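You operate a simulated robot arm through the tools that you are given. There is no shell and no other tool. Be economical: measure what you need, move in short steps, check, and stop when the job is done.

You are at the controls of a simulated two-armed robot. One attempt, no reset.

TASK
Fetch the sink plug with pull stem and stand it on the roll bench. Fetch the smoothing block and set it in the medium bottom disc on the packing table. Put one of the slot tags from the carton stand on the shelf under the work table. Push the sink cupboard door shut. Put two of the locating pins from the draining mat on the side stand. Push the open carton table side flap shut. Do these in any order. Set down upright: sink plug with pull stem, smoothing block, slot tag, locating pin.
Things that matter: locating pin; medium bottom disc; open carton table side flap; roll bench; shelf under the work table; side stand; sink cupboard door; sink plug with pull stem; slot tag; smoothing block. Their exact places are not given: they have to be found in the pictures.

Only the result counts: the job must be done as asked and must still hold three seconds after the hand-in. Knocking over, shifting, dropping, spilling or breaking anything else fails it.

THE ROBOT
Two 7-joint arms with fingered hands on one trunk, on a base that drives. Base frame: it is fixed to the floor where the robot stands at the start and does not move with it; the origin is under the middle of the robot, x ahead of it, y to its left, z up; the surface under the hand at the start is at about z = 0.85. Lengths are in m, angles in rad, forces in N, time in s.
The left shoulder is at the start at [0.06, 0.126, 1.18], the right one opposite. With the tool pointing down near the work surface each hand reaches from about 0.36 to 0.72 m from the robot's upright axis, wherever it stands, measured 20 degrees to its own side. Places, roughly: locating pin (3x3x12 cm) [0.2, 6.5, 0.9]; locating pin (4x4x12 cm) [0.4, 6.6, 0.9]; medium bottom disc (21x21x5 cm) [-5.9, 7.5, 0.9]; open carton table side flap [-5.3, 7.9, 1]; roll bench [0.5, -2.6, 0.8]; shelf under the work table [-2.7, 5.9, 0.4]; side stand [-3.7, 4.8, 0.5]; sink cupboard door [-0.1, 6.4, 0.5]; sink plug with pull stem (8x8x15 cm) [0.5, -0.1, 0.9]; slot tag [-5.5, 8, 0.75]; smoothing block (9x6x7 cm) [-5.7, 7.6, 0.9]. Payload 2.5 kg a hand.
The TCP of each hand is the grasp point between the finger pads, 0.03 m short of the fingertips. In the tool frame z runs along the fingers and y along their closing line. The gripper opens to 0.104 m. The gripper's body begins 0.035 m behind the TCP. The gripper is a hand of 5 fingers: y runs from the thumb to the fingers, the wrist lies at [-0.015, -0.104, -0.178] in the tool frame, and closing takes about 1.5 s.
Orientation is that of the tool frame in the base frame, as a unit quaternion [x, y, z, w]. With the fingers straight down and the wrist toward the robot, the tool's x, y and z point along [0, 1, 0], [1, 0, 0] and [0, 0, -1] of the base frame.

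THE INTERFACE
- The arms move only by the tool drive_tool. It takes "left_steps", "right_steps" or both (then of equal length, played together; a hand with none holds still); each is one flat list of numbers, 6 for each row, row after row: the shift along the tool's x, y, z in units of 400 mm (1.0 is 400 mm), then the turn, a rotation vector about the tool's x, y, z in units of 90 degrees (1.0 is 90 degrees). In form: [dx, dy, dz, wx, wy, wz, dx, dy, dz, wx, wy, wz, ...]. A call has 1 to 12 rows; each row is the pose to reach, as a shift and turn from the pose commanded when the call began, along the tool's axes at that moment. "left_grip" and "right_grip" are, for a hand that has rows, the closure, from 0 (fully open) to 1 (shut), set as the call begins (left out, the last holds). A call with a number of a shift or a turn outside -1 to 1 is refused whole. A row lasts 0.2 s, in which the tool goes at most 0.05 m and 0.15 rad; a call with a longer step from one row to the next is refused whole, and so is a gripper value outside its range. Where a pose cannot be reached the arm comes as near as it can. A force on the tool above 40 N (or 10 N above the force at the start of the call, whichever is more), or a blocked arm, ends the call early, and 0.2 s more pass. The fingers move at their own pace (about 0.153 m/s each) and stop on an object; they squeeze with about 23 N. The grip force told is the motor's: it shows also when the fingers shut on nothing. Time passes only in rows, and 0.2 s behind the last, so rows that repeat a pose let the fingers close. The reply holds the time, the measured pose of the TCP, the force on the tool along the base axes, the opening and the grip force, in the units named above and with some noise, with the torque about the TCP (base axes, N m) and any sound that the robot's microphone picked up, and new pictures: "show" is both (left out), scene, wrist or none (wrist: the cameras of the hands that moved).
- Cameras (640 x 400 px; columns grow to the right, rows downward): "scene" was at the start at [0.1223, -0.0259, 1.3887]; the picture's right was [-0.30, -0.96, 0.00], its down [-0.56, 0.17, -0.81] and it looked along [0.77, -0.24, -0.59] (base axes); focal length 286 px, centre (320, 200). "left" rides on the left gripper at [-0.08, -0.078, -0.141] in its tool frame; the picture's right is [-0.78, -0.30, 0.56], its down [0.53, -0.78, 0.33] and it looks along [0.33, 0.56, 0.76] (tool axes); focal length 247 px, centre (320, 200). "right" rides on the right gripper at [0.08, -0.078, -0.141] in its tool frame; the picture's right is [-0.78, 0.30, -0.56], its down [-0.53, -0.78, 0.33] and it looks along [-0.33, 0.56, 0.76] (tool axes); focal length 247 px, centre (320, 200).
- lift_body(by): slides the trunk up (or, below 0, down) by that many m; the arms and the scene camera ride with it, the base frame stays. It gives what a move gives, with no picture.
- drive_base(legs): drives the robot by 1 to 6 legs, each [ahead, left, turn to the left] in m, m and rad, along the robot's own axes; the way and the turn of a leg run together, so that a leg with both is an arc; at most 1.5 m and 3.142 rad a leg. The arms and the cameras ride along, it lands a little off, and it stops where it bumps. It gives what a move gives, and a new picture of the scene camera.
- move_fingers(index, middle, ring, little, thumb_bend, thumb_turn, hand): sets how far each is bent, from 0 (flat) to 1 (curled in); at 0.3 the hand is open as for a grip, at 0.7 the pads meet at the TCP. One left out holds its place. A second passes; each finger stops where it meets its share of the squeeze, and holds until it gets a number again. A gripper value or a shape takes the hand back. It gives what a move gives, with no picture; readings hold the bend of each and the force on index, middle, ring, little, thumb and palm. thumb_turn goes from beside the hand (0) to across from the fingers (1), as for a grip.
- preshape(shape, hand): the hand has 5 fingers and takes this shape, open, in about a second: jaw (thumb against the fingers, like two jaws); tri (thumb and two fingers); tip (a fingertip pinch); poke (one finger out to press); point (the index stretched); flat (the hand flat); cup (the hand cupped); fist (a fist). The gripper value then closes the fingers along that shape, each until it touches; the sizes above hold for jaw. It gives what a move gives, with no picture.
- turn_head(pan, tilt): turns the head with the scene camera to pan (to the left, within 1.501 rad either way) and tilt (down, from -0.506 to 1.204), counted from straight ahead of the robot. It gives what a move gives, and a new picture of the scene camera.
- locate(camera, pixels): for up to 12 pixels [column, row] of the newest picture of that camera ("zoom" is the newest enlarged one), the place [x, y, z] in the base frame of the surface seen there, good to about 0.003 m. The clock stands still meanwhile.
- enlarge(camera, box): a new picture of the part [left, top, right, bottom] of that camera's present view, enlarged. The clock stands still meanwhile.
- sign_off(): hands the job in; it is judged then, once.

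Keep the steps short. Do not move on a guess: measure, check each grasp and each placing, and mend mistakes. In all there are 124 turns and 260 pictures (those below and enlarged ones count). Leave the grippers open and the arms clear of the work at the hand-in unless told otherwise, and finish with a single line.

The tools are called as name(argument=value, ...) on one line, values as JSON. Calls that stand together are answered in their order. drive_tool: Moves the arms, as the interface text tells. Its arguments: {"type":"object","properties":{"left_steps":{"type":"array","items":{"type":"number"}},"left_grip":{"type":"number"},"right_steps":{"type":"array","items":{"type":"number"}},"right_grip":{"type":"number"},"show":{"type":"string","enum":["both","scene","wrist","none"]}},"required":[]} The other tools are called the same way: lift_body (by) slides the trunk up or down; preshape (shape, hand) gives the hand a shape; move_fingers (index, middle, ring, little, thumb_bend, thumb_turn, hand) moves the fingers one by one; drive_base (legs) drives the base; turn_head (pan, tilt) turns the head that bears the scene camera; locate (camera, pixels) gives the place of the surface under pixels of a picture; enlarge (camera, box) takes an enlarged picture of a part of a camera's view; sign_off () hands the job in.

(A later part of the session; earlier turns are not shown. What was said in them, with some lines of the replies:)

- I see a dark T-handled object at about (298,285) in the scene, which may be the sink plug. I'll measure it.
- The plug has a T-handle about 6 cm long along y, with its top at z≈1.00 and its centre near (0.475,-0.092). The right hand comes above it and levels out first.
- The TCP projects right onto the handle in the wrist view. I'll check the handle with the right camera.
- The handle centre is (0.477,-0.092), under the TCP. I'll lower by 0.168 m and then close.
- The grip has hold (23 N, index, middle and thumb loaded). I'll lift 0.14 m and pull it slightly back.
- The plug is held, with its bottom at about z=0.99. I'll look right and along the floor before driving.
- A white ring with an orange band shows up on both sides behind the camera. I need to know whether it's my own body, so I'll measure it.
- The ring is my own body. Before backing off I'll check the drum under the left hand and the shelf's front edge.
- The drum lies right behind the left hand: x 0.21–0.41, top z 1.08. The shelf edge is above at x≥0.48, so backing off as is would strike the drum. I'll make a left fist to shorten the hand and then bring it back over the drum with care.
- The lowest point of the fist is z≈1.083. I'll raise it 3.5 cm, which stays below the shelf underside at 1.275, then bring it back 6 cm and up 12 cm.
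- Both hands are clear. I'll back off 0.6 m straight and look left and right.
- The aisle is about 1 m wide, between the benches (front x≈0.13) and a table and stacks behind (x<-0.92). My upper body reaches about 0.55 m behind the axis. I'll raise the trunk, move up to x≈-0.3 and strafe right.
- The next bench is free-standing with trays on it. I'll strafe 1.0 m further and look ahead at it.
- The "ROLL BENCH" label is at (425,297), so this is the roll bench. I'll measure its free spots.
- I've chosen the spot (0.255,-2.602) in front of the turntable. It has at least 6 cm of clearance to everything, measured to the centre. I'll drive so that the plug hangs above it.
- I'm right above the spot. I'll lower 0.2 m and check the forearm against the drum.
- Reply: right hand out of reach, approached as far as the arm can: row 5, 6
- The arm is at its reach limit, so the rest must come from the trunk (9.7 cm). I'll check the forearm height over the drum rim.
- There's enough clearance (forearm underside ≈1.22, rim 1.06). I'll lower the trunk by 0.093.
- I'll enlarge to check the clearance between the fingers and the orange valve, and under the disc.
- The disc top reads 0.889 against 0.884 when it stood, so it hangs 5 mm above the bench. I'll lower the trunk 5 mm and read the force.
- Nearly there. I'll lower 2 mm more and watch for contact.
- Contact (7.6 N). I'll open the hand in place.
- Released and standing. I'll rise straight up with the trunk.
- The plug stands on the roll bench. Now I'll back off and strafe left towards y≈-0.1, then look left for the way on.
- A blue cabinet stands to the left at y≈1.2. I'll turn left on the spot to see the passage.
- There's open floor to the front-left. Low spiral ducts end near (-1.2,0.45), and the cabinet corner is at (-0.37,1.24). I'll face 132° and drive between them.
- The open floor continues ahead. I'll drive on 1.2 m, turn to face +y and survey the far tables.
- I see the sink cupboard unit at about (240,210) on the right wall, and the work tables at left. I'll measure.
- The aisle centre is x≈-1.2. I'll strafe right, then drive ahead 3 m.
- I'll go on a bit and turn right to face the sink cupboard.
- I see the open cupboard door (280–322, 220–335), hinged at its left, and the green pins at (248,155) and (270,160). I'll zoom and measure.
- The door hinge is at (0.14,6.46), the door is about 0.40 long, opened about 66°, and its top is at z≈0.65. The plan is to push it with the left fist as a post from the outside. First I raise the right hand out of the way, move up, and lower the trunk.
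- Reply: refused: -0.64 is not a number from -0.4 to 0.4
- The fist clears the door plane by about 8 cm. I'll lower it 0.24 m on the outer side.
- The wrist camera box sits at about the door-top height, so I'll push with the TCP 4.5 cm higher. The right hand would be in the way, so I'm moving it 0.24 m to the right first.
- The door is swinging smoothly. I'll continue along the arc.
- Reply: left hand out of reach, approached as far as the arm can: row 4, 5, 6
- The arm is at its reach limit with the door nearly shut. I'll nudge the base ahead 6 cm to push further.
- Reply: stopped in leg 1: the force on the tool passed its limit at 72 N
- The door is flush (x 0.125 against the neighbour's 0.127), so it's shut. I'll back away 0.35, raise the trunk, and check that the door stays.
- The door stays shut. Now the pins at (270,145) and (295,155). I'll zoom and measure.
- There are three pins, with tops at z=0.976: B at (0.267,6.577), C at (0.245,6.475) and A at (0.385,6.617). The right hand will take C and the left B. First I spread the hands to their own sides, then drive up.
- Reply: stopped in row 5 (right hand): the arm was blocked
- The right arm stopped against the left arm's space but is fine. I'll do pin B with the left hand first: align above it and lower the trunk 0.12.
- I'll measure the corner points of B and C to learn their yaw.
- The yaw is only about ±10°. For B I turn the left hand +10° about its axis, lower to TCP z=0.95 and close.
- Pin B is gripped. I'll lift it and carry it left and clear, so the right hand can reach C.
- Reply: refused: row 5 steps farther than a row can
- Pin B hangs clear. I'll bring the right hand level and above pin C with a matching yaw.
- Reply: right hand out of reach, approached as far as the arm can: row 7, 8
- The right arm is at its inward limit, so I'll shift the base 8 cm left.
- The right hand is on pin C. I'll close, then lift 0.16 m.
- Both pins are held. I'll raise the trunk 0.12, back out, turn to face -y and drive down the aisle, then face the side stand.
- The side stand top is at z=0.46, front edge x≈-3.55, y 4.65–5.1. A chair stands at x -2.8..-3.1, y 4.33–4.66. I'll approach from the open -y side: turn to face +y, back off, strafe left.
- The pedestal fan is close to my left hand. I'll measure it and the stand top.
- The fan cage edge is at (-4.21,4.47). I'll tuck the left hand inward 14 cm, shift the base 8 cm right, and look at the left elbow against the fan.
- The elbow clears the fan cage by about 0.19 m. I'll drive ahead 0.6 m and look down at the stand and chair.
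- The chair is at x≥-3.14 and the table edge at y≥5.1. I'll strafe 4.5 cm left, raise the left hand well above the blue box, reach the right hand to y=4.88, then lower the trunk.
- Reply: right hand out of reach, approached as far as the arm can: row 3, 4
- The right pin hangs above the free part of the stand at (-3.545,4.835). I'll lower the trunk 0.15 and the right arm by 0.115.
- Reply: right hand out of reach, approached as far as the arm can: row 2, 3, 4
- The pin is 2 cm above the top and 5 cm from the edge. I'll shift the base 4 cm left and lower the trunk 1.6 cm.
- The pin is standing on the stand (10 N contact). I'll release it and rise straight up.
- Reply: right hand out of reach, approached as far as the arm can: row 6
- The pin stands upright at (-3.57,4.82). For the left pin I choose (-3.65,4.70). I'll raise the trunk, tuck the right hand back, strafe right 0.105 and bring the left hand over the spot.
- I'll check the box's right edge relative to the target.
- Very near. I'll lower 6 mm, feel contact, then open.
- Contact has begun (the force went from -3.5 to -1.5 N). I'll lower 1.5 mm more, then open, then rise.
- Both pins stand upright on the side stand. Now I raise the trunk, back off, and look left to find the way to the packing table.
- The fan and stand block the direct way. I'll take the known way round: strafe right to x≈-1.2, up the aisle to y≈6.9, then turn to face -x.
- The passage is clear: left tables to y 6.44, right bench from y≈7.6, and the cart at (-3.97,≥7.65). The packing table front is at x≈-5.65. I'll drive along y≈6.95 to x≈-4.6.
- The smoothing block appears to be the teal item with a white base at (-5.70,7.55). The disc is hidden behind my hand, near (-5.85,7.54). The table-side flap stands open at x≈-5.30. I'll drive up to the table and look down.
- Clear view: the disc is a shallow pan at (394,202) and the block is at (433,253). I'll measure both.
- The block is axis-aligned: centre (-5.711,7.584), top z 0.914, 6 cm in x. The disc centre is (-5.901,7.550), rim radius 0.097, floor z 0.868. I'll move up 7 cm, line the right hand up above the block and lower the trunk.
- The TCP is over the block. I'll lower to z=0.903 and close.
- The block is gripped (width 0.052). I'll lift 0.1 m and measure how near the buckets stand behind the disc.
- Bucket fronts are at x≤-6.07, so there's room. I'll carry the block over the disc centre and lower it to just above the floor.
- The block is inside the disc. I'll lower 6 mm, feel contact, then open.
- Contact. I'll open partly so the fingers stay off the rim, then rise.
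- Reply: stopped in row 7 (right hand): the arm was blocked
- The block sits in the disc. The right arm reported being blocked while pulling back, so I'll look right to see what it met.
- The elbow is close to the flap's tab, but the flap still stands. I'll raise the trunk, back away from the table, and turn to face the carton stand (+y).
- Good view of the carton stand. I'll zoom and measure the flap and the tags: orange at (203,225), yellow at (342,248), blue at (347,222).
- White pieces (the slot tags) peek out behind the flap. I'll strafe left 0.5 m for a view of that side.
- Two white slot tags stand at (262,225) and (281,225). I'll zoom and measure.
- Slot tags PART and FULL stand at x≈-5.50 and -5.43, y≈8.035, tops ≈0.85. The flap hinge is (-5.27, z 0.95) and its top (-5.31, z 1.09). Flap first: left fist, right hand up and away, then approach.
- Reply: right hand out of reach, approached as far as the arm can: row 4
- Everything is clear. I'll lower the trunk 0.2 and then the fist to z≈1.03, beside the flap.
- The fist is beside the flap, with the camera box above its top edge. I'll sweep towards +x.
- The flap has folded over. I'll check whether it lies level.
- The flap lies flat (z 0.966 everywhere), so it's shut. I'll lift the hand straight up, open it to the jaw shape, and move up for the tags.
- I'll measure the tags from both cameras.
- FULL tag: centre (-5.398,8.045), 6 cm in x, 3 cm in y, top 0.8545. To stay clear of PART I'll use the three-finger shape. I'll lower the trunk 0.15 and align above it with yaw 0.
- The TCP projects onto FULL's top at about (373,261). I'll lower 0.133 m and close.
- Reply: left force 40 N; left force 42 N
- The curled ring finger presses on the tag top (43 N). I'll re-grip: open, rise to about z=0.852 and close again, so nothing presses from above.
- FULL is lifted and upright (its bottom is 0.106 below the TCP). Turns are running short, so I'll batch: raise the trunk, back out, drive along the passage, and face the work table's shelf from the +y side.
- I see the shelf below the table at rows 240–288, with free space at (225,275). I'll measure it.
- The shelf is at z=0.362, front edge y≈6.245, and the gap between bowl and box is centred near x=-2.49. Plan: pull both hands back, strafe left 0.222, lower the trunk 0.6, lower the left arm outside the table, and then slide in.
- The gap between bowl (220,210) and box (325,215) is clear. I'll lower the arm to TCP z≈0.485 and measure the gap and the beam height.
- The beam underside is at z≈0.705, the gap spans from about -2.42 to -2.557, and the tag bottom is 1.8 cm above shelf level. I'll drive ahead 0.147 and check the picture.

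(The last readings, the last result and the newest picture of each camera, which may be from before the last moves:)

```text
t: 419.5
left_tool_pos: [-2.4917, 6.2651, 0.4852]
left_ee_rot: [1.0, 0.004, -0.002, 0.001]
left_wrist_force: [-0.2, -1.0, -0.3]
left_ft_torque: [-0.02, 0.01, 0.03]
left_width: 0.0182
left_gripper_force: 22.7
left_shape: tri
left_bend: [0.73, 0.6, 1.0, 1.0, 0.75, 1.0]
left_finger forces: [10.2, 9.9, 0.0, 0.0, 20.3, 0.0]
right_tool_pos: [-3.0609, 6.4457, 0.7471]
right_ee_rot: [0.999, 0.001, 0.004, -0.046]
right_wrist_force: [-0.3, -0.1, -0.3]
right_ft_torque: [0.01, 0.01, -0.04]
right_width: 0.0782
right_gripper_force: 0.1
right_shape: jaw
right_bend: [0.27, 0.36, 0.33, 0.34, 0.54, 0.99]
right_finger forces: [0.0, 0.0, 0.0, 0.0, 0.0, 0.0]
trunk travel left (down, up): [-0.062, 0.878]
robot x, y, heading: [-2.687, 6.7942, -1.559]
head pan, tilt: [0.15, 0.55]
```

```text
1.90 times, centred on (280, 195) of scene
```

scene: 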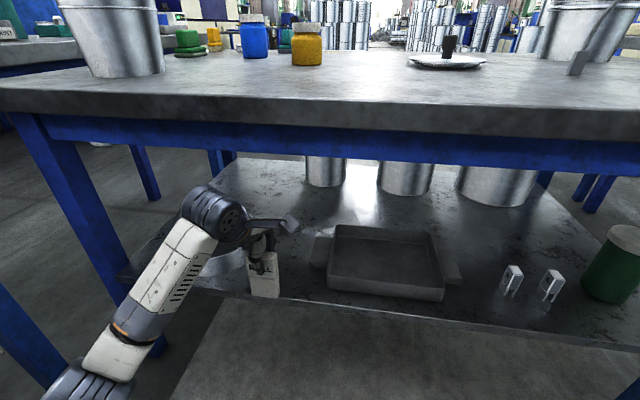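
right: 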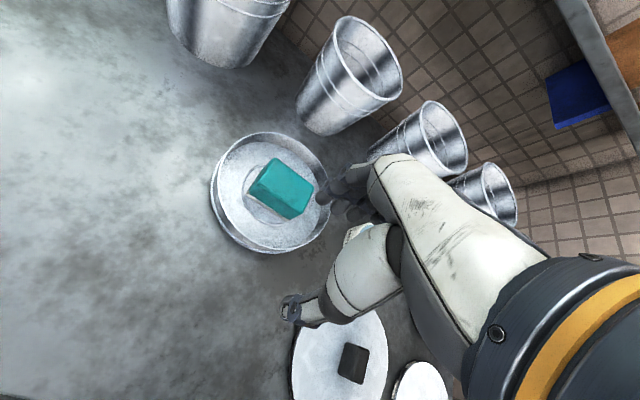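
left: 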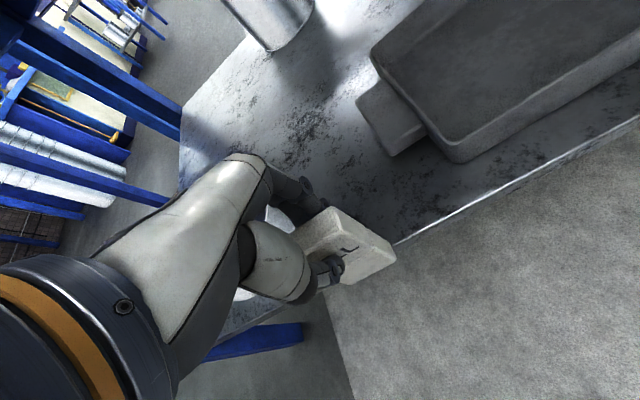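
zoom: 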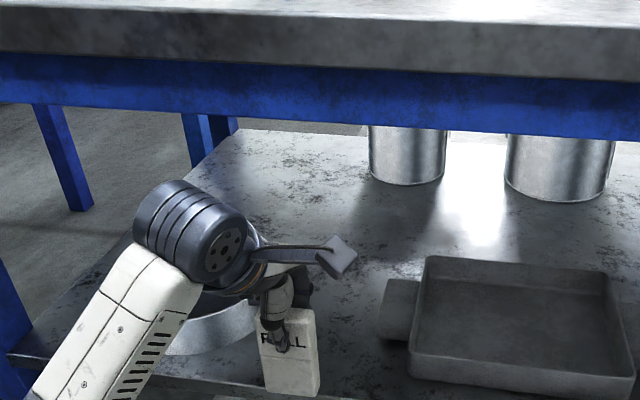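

The view is clear ahead. I'll move the hand 6 cm further in with 1.2 cm toward the box side, then lower to shelf contact.

drive_tool(left_steps=[-0.015, 0.05, 0, 0, 0, 0, -0.03, 0.1, 0, 0, 0, 0, -0.03, 0.15, 0, 0, 0, 0, -0.03, 0.15, 0.02, 0, 0, 0, -0.03, 0.15, 0.036, 0, 0, 0, -0.03, 0.15, 0.036, 0, 0, 0], show="none")

drive_tool(left_steps=[0, 0, 0.004, 0, 0, 0, 0, 0, 0.008, 0, 0, 0], show="both")

enlarge(camera="scene", box=[180, 160, 380, 320])

```text
t: 420.9
left_tool_pos: [-2.5017, 6.2038, 0.4714]
left_ee_rot: [1.0, 0.005, 0.0, 0.0]
left_wrist_force: [-0.9, -0.1, -0.6]
left_ft_torque: [-0.03, 0.01, 0.03]
left_width: 0.018
left_gripper_force: 23.1
left_shape: tri
left_bend: [0.73, 0.6, 1.0, 1.0, 0.75, 1.0]
left_finger forces: [10.2, 9.8, 0.1, 0.0, 20.3, 0.1]
right_tool_pos: [-3.0609, 6.4456, 0.7466]
right_ee_rot: [0.999, 0.0, 0.004, -0.047]
right_wrist_force: [0.2, -1.0, 0.5]
right_ft_torque: [-0.03, -0.01, 0.01]
right_width: 0.0777
right_gripper_force: 0.0
right_shape: jaw
right_bend: [0.27, 0.36, 0.33, 0.34, 0.54, 0.99]
right_finger forces: [0.0, 0.0, 0.0, 0.0, 0.1, 0.0]
trunk travel left (down, up): [-0.062, 0.878]
robot x, y, heading: [-2.6864, 6.7956, -1.567]
head pan, tilt: [0.15, 0.55]
```

```text
t: 421.5
left_tool_pos: [-2.5024, 6.2059, 0.4692]
left_ee_rot: [1.0, 0.004, 0.0, 0.001]
left_wrist_force: [-0.3, 0.0, -0.1]
left_ft_torque: [-0.01, 0.0, -0.01]
left_width: 0.0178
left_gripper_force: 23.1
left_shape: tri
left_bend: [0.73, 0.6, 1.0, 1.0, 0.75, 1.0]
left_finger forces: [10.1, 9.9, 0.0, 0.0, 20.2, 0.0]
right_tool_pos: [-3.0605, 6.445, 0.7462]
right_ee_rot: [0.999, 0.001, 0.004, -0.047]
right_wrist_force: [-1.2, 0.2, 0.5]
right_ft_torque: [-0.01, 0.0, -0.03]
right_width: 0.0777
right_gripper_force: 0.1
right_shape: jaw
right_bend: [0.27, 0.36, 0.33, 0.34, 0.54, 0.99]
right_finger forces: [0.0, 0.1, 0.0, 0.1, 0.0, 0.0]
trunk travel left (down, up): [-0.062, 0.878]
robot x, y, heading: [-2.6846, 6.7955, -1.561]
head pan, tilt: [0.15, 0.55]
```

scene: 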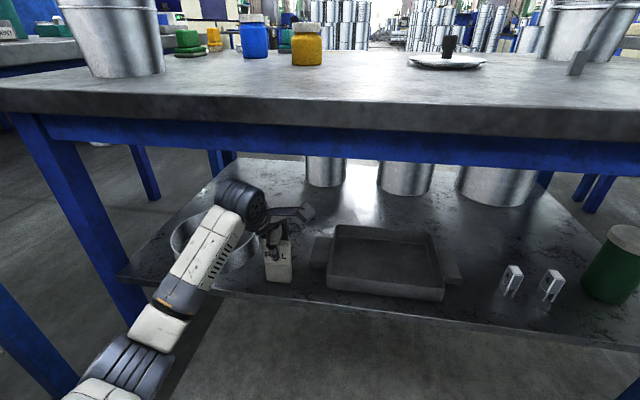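
left: 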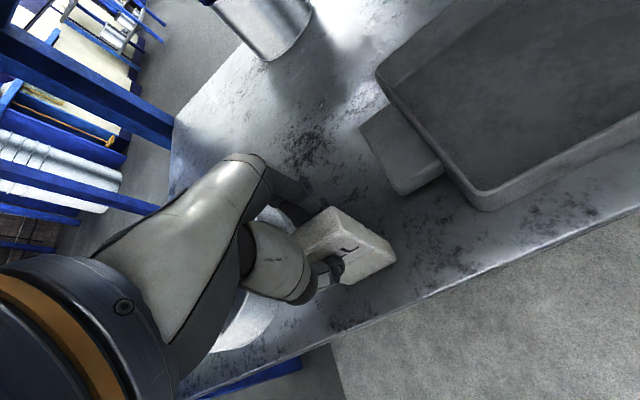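

```text
2.50 times, centred on (280, 240) of scene
```

zoom: 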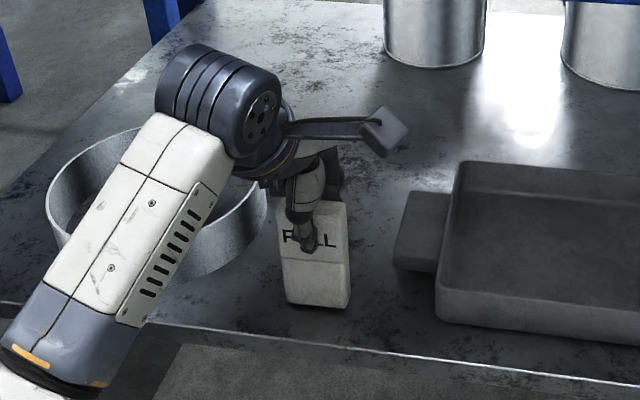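

The tag hangs upright right above the shelf between bowl and box. I'll lower to contact, open, and rise 5 cm (the beam allows that).

drive_tool(left_steps=[0, 0, 0.003, 0, 0, 0, 0, 0, 0.006, 0, 0, 0, 0, 0, 0.006, 0, 0, 0], show="none")

drive_tool(left_steps=[0, 0, 0, 0, 0, 0, 0, 0, 0, 0, 0, 0, 0, 0, 0, 0, 0, 0, 0, 0, 0, 0, 0, 0, 0, 0, 0, 0, 0, 0, 0, 0, 0, 0, 0, 0], left_grip=0, show="none")

drive_tool(left_steps=[0, 0, -0.04, 0, 0, 0, 0, 0, -0.09, 0, 0, 0, 0, 0, -0.135, 0, 0, 0, 0, 0, -0.135, 0, 0, 0], show="both")

```text
t: 422.3
left_tool_pos: [-2.5021, 6.2043, 0.4679]
left_ee_rot: [1.0, 0.003, -0.001, 0.001]
left_wrist_force: [0.1, 0.4, 2.2]
left_ft_torque: [-0.01, -0.01, -0.01]
left_width: 0.0178
left_gripper_force: 23.1
left_shape: tri
left_bend: [0.73, 0.6, 1.0, 1.0, 0.75, 1.0]
left_finger forces: [10.3, 10.1, 0.1, 0.0, 20.8, 0.0]
right_tool_pos: [-3.0604, 6.4462, 0.7468]
right_ee_rot: [0.999, 0.001, 0.004, -0.047]
right_wrist_force: [-0.4, -0.4, -0.1]
right_ft_torque: [0.01, 0.01, 0.02]
right_width: 0.0778
right_gripper_force: 0.0
right_shape: jaw
right_bend: [0.27, 0.36, 0.33, 0.34, 0.54, 0.99]
right_finger forces: [0.0, 0.0, 0.0, 0.1, 0.0, 0.1]
trunk travel left (down, up): [-0.062, 0.878]
robot x, y, heading: [-2.6895, 6.7973, -1.561]
head pan, tilt: [0.15, 0.55]
```

```text
t: 423.7
left_tool_pos: [-2.5018, 6.2048, 0.4664]
left_ee_rot: [1.0, 0.004, -0.001, 0.001]
left_wrist_force: [-0.3, -0.5, -0.6]
left_ft_torque: [-0.02, 0.03, 0.01]
left_width: 0.1034
left_gripper_force: 0.1
left_shape: tri
left_bend: [0.3, 0.3, 0.99, 0.99, 0.3, 0.98]
left_finger forces: [0.1, 0.0, 0.0, 0.0, 0.0, 0.0]
right_tool_pos: [-3.0613, 6.4456, 0.7455]
right_ee_rot: [0.999, 0.001, 0.004, -0.047]
right_wrist_force: [-0.1, 0.2, 0.2]
right_ft_torque: [0.02, -0.05, -0.01]
right_width: 0.0778
right_gripper_force: 0.1
right_shape: jaw
right_bend: [0.27, 0.36, 0.33, 0.34, 0.54, 0.99]
right_finger forces: [0.1, 0.0, 0.1, 0.0, 0.0, 0.1]
trunk travel left (down, up): [-0.062, 0.878]
robot x, y, heading: [-2.6885, 6.7916, -1.558]
head pan, tilt: [0.15, 0.55]
```

```text
t: 424.7
left_tool_pos: [-2.5005, 6.2051, 0.519]
left_ee_rot: [1.0, 0.004, -0.001, 0.0]
left_wrist_force: [-0.9, 0.2, 0.0]
left_ft_torque: [0.02, -0.02, 0.0]
left_width: 0.1039
left_gripper_force: 0.0
left_shape: tri
left_bend: [0.3, 0.3, 0.99, 0.99, 0.3, 0.98]
left_finger forces: [0.0, 0.0, 0.0, 0.0, 0.1, 0.1]
right_tool_pos: [-3.0603, 6.4464, 0.7473]
right_ee_rot: [0.999, 0.001, 0.004, -0.048]
right_wrist_force: [0.3, 0.8, 0.0]
right_ft_torque: [0.01, 0.0, 0.0]
right_width: 0.0779
right_gripper_force: 0.0
right_shape: jaw
right_bend: [0.27, 0.36, 0.33, 0.34, 0.54, 0.99]
right_finger forces: [0.1, 0.0, 0.0, 0.0, 0.0, 0.0]
trunk travel left (down, up): [-0.062, 0.878]
robot x, y, heading: [-2.6919, 6.7956, -1.56]
head pan, tilt: [0.15, 0.55]
5 turns are left
```

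scene: 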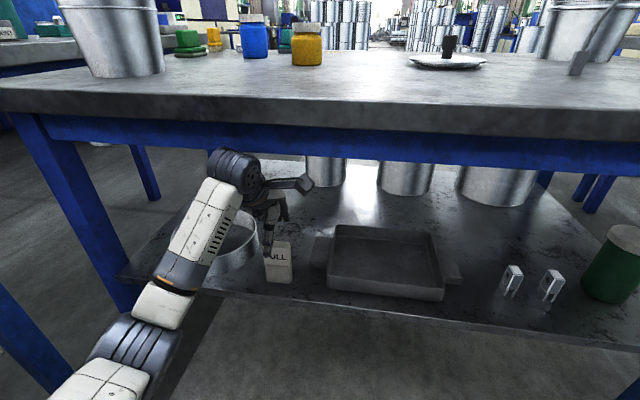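
left: 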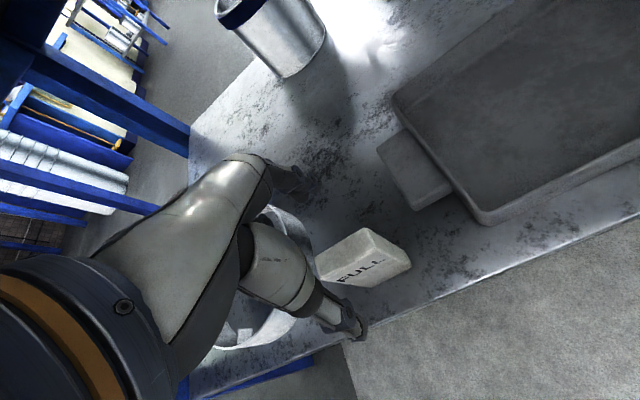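

The tag stands upright on the shelf. I'll rise 1 cm more, back out, pull the hand clear, raise the trunk, and check.

drive_tool(left_steps=[0, 0, -0.025, 0, 0, 0, 0, 0, -0.025, 0, 0, 0], show="none")

drive_base(legs=[[-0.17, 0, 0]])

drive_tool(left_steps=[0, -0.1, 0, 0, 0, 0, 0, -0.2, 0, 0, 0, 0, 0, -0.2, 0, 0, 0, 0], show="none")

lift_body(by=0.4)

lift_body(by=0.15)

turn_head(pan=0.15, tilt=0.75)

```text
t: 425.3
left_tool_pos: [-2.5032, 6.2046, 0.53]
left_ee_rot: [1.0, 0.002, -0.001, 0.0]
left_wrist_force: [0.2, 0.1, 0.6]
left_ft_torque: [0.02, -0.03, 0.0]
left_width: 0.1034
left_gripper_force: 0.1
left_shape: tri
left_bend: [0.3, 0.3, 0.99, 0.99, 0.3, 0.98]
left_finger forces: [0.0, 0.0, 0.1, 0.0, 0.0, 0.1]
right_tool_pos: [-3.0614, 6.4456, 0.7461]
right_ee_rot: [0.999, 0.0, 0.004, -0.046]
right_wrist_force: [-0.3, -0.4, 0.9]
right_ft_torque: [0.06, -0.02, -0.03]
right_width: 0.0779
right_gripper_force: 0.1
right_shape: jaw
right_bend: [0.27, 0.36, 0.33, 0.34, 0.54, 0.99]
right_finger forces: [0.0, 0.0, 0.0, 0.0, 0.0, 0.0]
trunk travel left (down, up): [-0.062, 0.878]
robot x, y, heading: [-2.6857, 6.7997, -1.56]
head pan, tilt: [0.15, 0.55]
```

```text
t: 426.8
left_tool_pos: [-2.504, 6.3756, 0.5287]
left_ee_rot: [1.0, 0.003, -0.001, 0.0]
left_wrist_force: [-0.2, -0.2, -0.1]
left_ft_torque: [0.0, -0.02, 0.03]
left_width: 0.104
left_gripper_force: 0.1
left_shape: tri
left_bend: [0.3, 0.3, 0.99, 0.99, 0.3, 0.98]
left_finger forces: [0.0, 0.1, 0.1, 0.1, 0.1, 0.0]
right_tool_pos: [-3.0616, 6.6156, 0.7474]
right_ee_rot: [0.999, 0.001, 0.005, -0.048]
right_wrist_force: [-0.4, -0.4, -0.4]
right_ft_torque: [-0.02, -0.01, -0.01]
right_width: 0.078
right_gripper_force: 0.0
right_shape: jaw
right_bend: [0.27, 0.36, 0.33, 0.34, 0.54, 0.99]
right_finger forces: [0.1, 0.0, 0.1, 0.0, 0.1, 0.0]
trunk travel left (down, up): [-0.062, 0.878]
robot x, y, heading: [-2.69, 6.9658, -1.563]
head pan, tilt: [0.15, 0.55]
```

scene: 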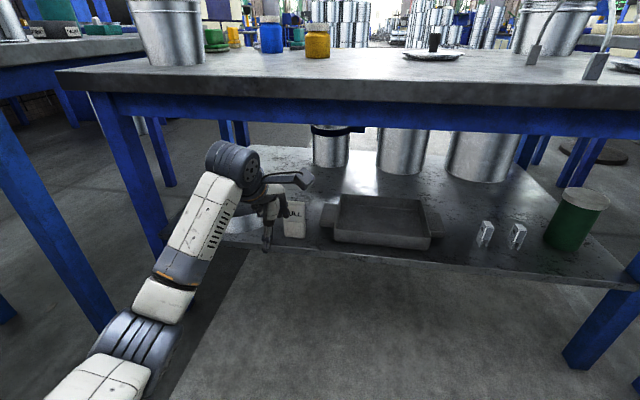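

```text
t: 427.6
left_tool_pos: [-2.5059, 6.4558, 0.5286]
left_ee_rot: [1.0, 0.003, -0.001, 0.0]
left_wrist_force: [-0.5, 0.4, -0.2]
left_ft_torque: [-0.03, -0.02, -0.01]
left_width: 0.1039
left_gripper_force: 0.0
left_shape: tri
left_bend: [0.3, 0.3, 0.99, 0.99, 0.3, 0.98]
left_finger forces: [0.0, 0.1, 0.1, 0.0, 0.0, 0.1]
right_tool_pos: [-3.0619, 6.6167, 0.7475]
right_ee_rot: [0.999, 0.0, 0.005, -0.047]
right_wrist_force: [0.1, -0.9, -0.1]
right_ft_torque: [0.0, -0.01, 0.03]
right_width: 0.0779
right_gripper_force: 0.0
right_shape: jaw
right_bend: [0.27, 0.36, 0.33, 0.34, 0.54, 0.99]
right_finger forces: [0.0, 0.0, 0.0, 0.0, 0.0, 0.0]
trunk travel left (down, up): [-0.062, 0.878]
robot x, y, heading: [-2.6891, 6.9625, -1.562]
head pan, tilt: [0.15, 0.55]
```

```text
t: 431.4
left_tool_pos: [-2.5044, 6.4547, 0.929]
left_ee_rot: [1.0, 0.003, -0.001, 0.001]
left_wrist_force: [0.1, 0.4, -1.3]
left_ft_torque: [-0.02, -0.02, 0.02]
left_width: 0.1038
left_gripper_force: 0.0
left_shape: tri
left_bend: [0.3, 0.3, 0.99, 0.99, 0.3, 0.98]
left_finger forces: [0.1, 0.0, 0.1, 0.0, 0.1, 0.0]
right_tool_pos: [-3.063, 6.616, 1.1466]
right_ee_rot: [0.999, 0.001, 0.004, -0.047]
right_wrist_force: [0.4, -0.7, 0.3]
right_ft_torque: [0.0, 0.01, 0.05]
right_width: 0.0778
right_gripper_force: 0.0
right_shape: jaw
right_bend: [0.27, 0.36, 0.33, 0.34, 0.54, 0.99]
right_finger forces: [0.1, 0.1, 0.0, 0.1, 0.1, 0.0]
trunk travel left (down, up): [-0.462, 0.478]
robot x, y, heading: [-2.6888, 6.9635, -1.564]
head pan, tilt: [0.15, 0.55]
```

```text
t: 433.1
left_tool_pos: [-2.5053, 6.454, 1.0796]
left_ee_rot: [1.0, 0.003, 0.0, 0.001]
left_wrist_force: [-0.3, -0.3, 0.3]
left_ft_torque: [-0.01, 0.0, -0.02]
left_width: 0.1041
left_gripper_force: 0.0
left_shape: tri
left_bend: [0.3, 0.3, 0.99, 0.99, 0.3, 0.98]
left_finger forces: [0.0, 0.0, 0.0, 0.0, 0.0, 0.1]
right_tool_pos: [-3.0623, 6.6162, 1.2973]
right_ee_rot: [0.999, 0.001, 0.005, -0.047]
right_wrist_force: [0.4, -0.2, -0.3]
right_ft_torque: [0.03, -0.02, -0.02]
right_width: 0.0775
right_gripper_force: 0.1
right_shape: jaw
right_bend: [0.27, 0.36, 0.33, 0.34, 0.54, 0.99]
right_finger forces: [0.1, 0.0, 0.0, 0.0, 0.0, 0.1]
trunk travel left (down, up): [-0.612, 0.328]
robot x, y, heading: [-2.688, 6.967, -1.563]
head pan, tilt: [0.15, 0.55]
```

```text
t: 433.9
left_tool_pos: [-2.5046, 6.4552, 1.0801]
left_ee_rot: [1.0, 0.004, -0.002, 0.0]
left_wrist_force: [-0.3, -0.4, 0.0]
left_ft_torque: [-0.03, -0.01, 0.02]
left_width: 0.1036
left_gripper_force: 0.2
left_shape: tri
left_bend: [0.3, 0.3, 0.99, 0.99, 0.3, 0.98]
left_finger forces: [0.0, 0.0, 0.1, 0.0, 0.1, 0.0]
right_tool_pos: [-3.0628, 6.6166, 1.296]
right_ee_rot: [0.999, 0.001, 0.004, -0.047]
right_wrist_force: [-0.1, -0.3, 0.7]
right_ft_torque: [0.01, 0.02, -0.01]
right_width: 0.0781
right_gripper_force: 0.1
right_shape: jaw
right_bend: [0.27, 0.36, 0.33, 0.34, 0.54, 0.99]
right_finger forces: [0.1, 0.0, 0.0, 0.0, 0.0, 0.0]
trunk travel left (down, up): [-0.612, 0.328]
robot x, y, heading: [-2.6893, 6.969, -1.561]
head pan, tilt: [0.15, 0.75]
4 turns are left
```

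scene: 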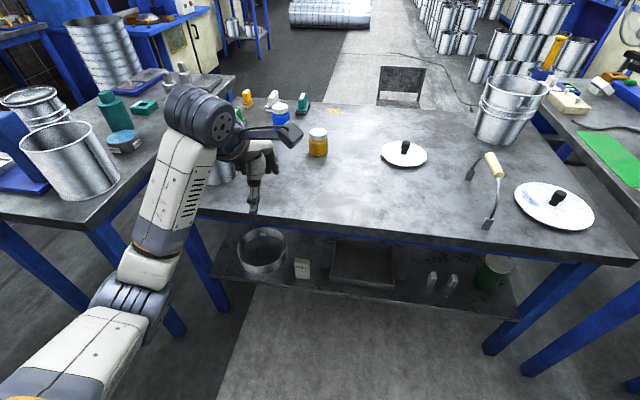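

The tag stands upright on the shelf at (302,268), and both hands are clear. I'll open the right hand fully as well.

drive_tool(right_steps=[0, 0, 0, 0, 0, 0, 0, 0, 0, 0, 0, 0, 0, 0, 0, 0, 0, 0], right_grip=0, show="none")

preshape(hand="left", shape="jaw")

```text
t: 434.7
left_tool_pos: [-2.5054, 6.4555, 1.0793]
left_ee_rot: [1.0, 0.004, -0.001, 0.001]
left_wrist_force: [0.4, 0.1, 0.2]
left_ft_torque: [0.01, -0.02, 0.02]
left_width: 0.104
left_gripper_force: 0.0
left_shape: tri
left_bend: [0.3, 0.3, 0.99, 0.99, 0.3, 0.98]
left_finger forces: [0.1, 0.0, 0.0, 0.1, 0.0, 0.1]
right_tool_pos: [-3.0633, 6.6158, 1.2968]
right_ee_rot: [0.999, 0.0, 0.004, -0.048]
right_wrist_force: [-0.9, 0.4, -0.3]
right_ft_torque: [0.0, -0.02, 0.0]
right_width: 0.1036
right_gripper_force: 0.0
right_shape: jaw
right_bend: [0.3, 0.3, 0.3, 0.3, 0.3, 0.98]
right_finger forces: [0.0, 0.0, 0.0, 0.1, 0.0, 0.0]
trunk travel left (down, up): [-0.612, 0.328]
robot x, y, heading: [-2.6886, 6.9666, -1.567]
head pan, tilt: [0.15, 0.75]
```

```text
t: 435.6
left_tool_pos: [-2.5054, 6.455, 1.0789]
left_ee_rot: [1.0, 0.003, -0.001, 0.002]
left_wrist_force: [0.5, -0.2, 0.5]
left_ft_torque: [0.01, 0.04, 0.01]
left_width: 0.1038
left_gripper_force: 0.2
left_shape: jaw
left_bend: [0.3, 0.3, 0.3, 0.3, 0.3, 0.98]
left_finger forces: [0.0, 0.1, 0.0, 0.0, 0.1, 0.1]
right_tool_pos: [-3.063, 6.6157, 1.2962]
right_ee_rot: [0.999, 0.001, 0.004, -0.048]
right_wrist_force: [0.0, 0.4, 0.1]
right_ft_torque: [0.0, 0.01, -0.01]
right_width: 0.1036
right_gripper_force: 0.1
right_shape: jaw
right_bend: [0.3, 0.3, 0.3, 0.3, 0.3, 0.98]
right_finger forces: [0.0, 0.0, 0.0, 0.1, 0.0, 0.1]
trunk travel left (down, up): [-0.612, 0.328]
robot x, y, heading: [-2.6899, 6.9663, -1.56]
head pan, tilt: [0.15, 0.75]
3 turns are left
```

All six jobs are done and both hands are open and clear, so I'm handing in.

sign_off()

```text
The job is handed in.
```

All six tasks were done and the job is handed in: the plug is on the roll bench, the block in the disc, the FULL tag on the shelf, two pins on the side stand, and the cupboard door and carton flap shut.
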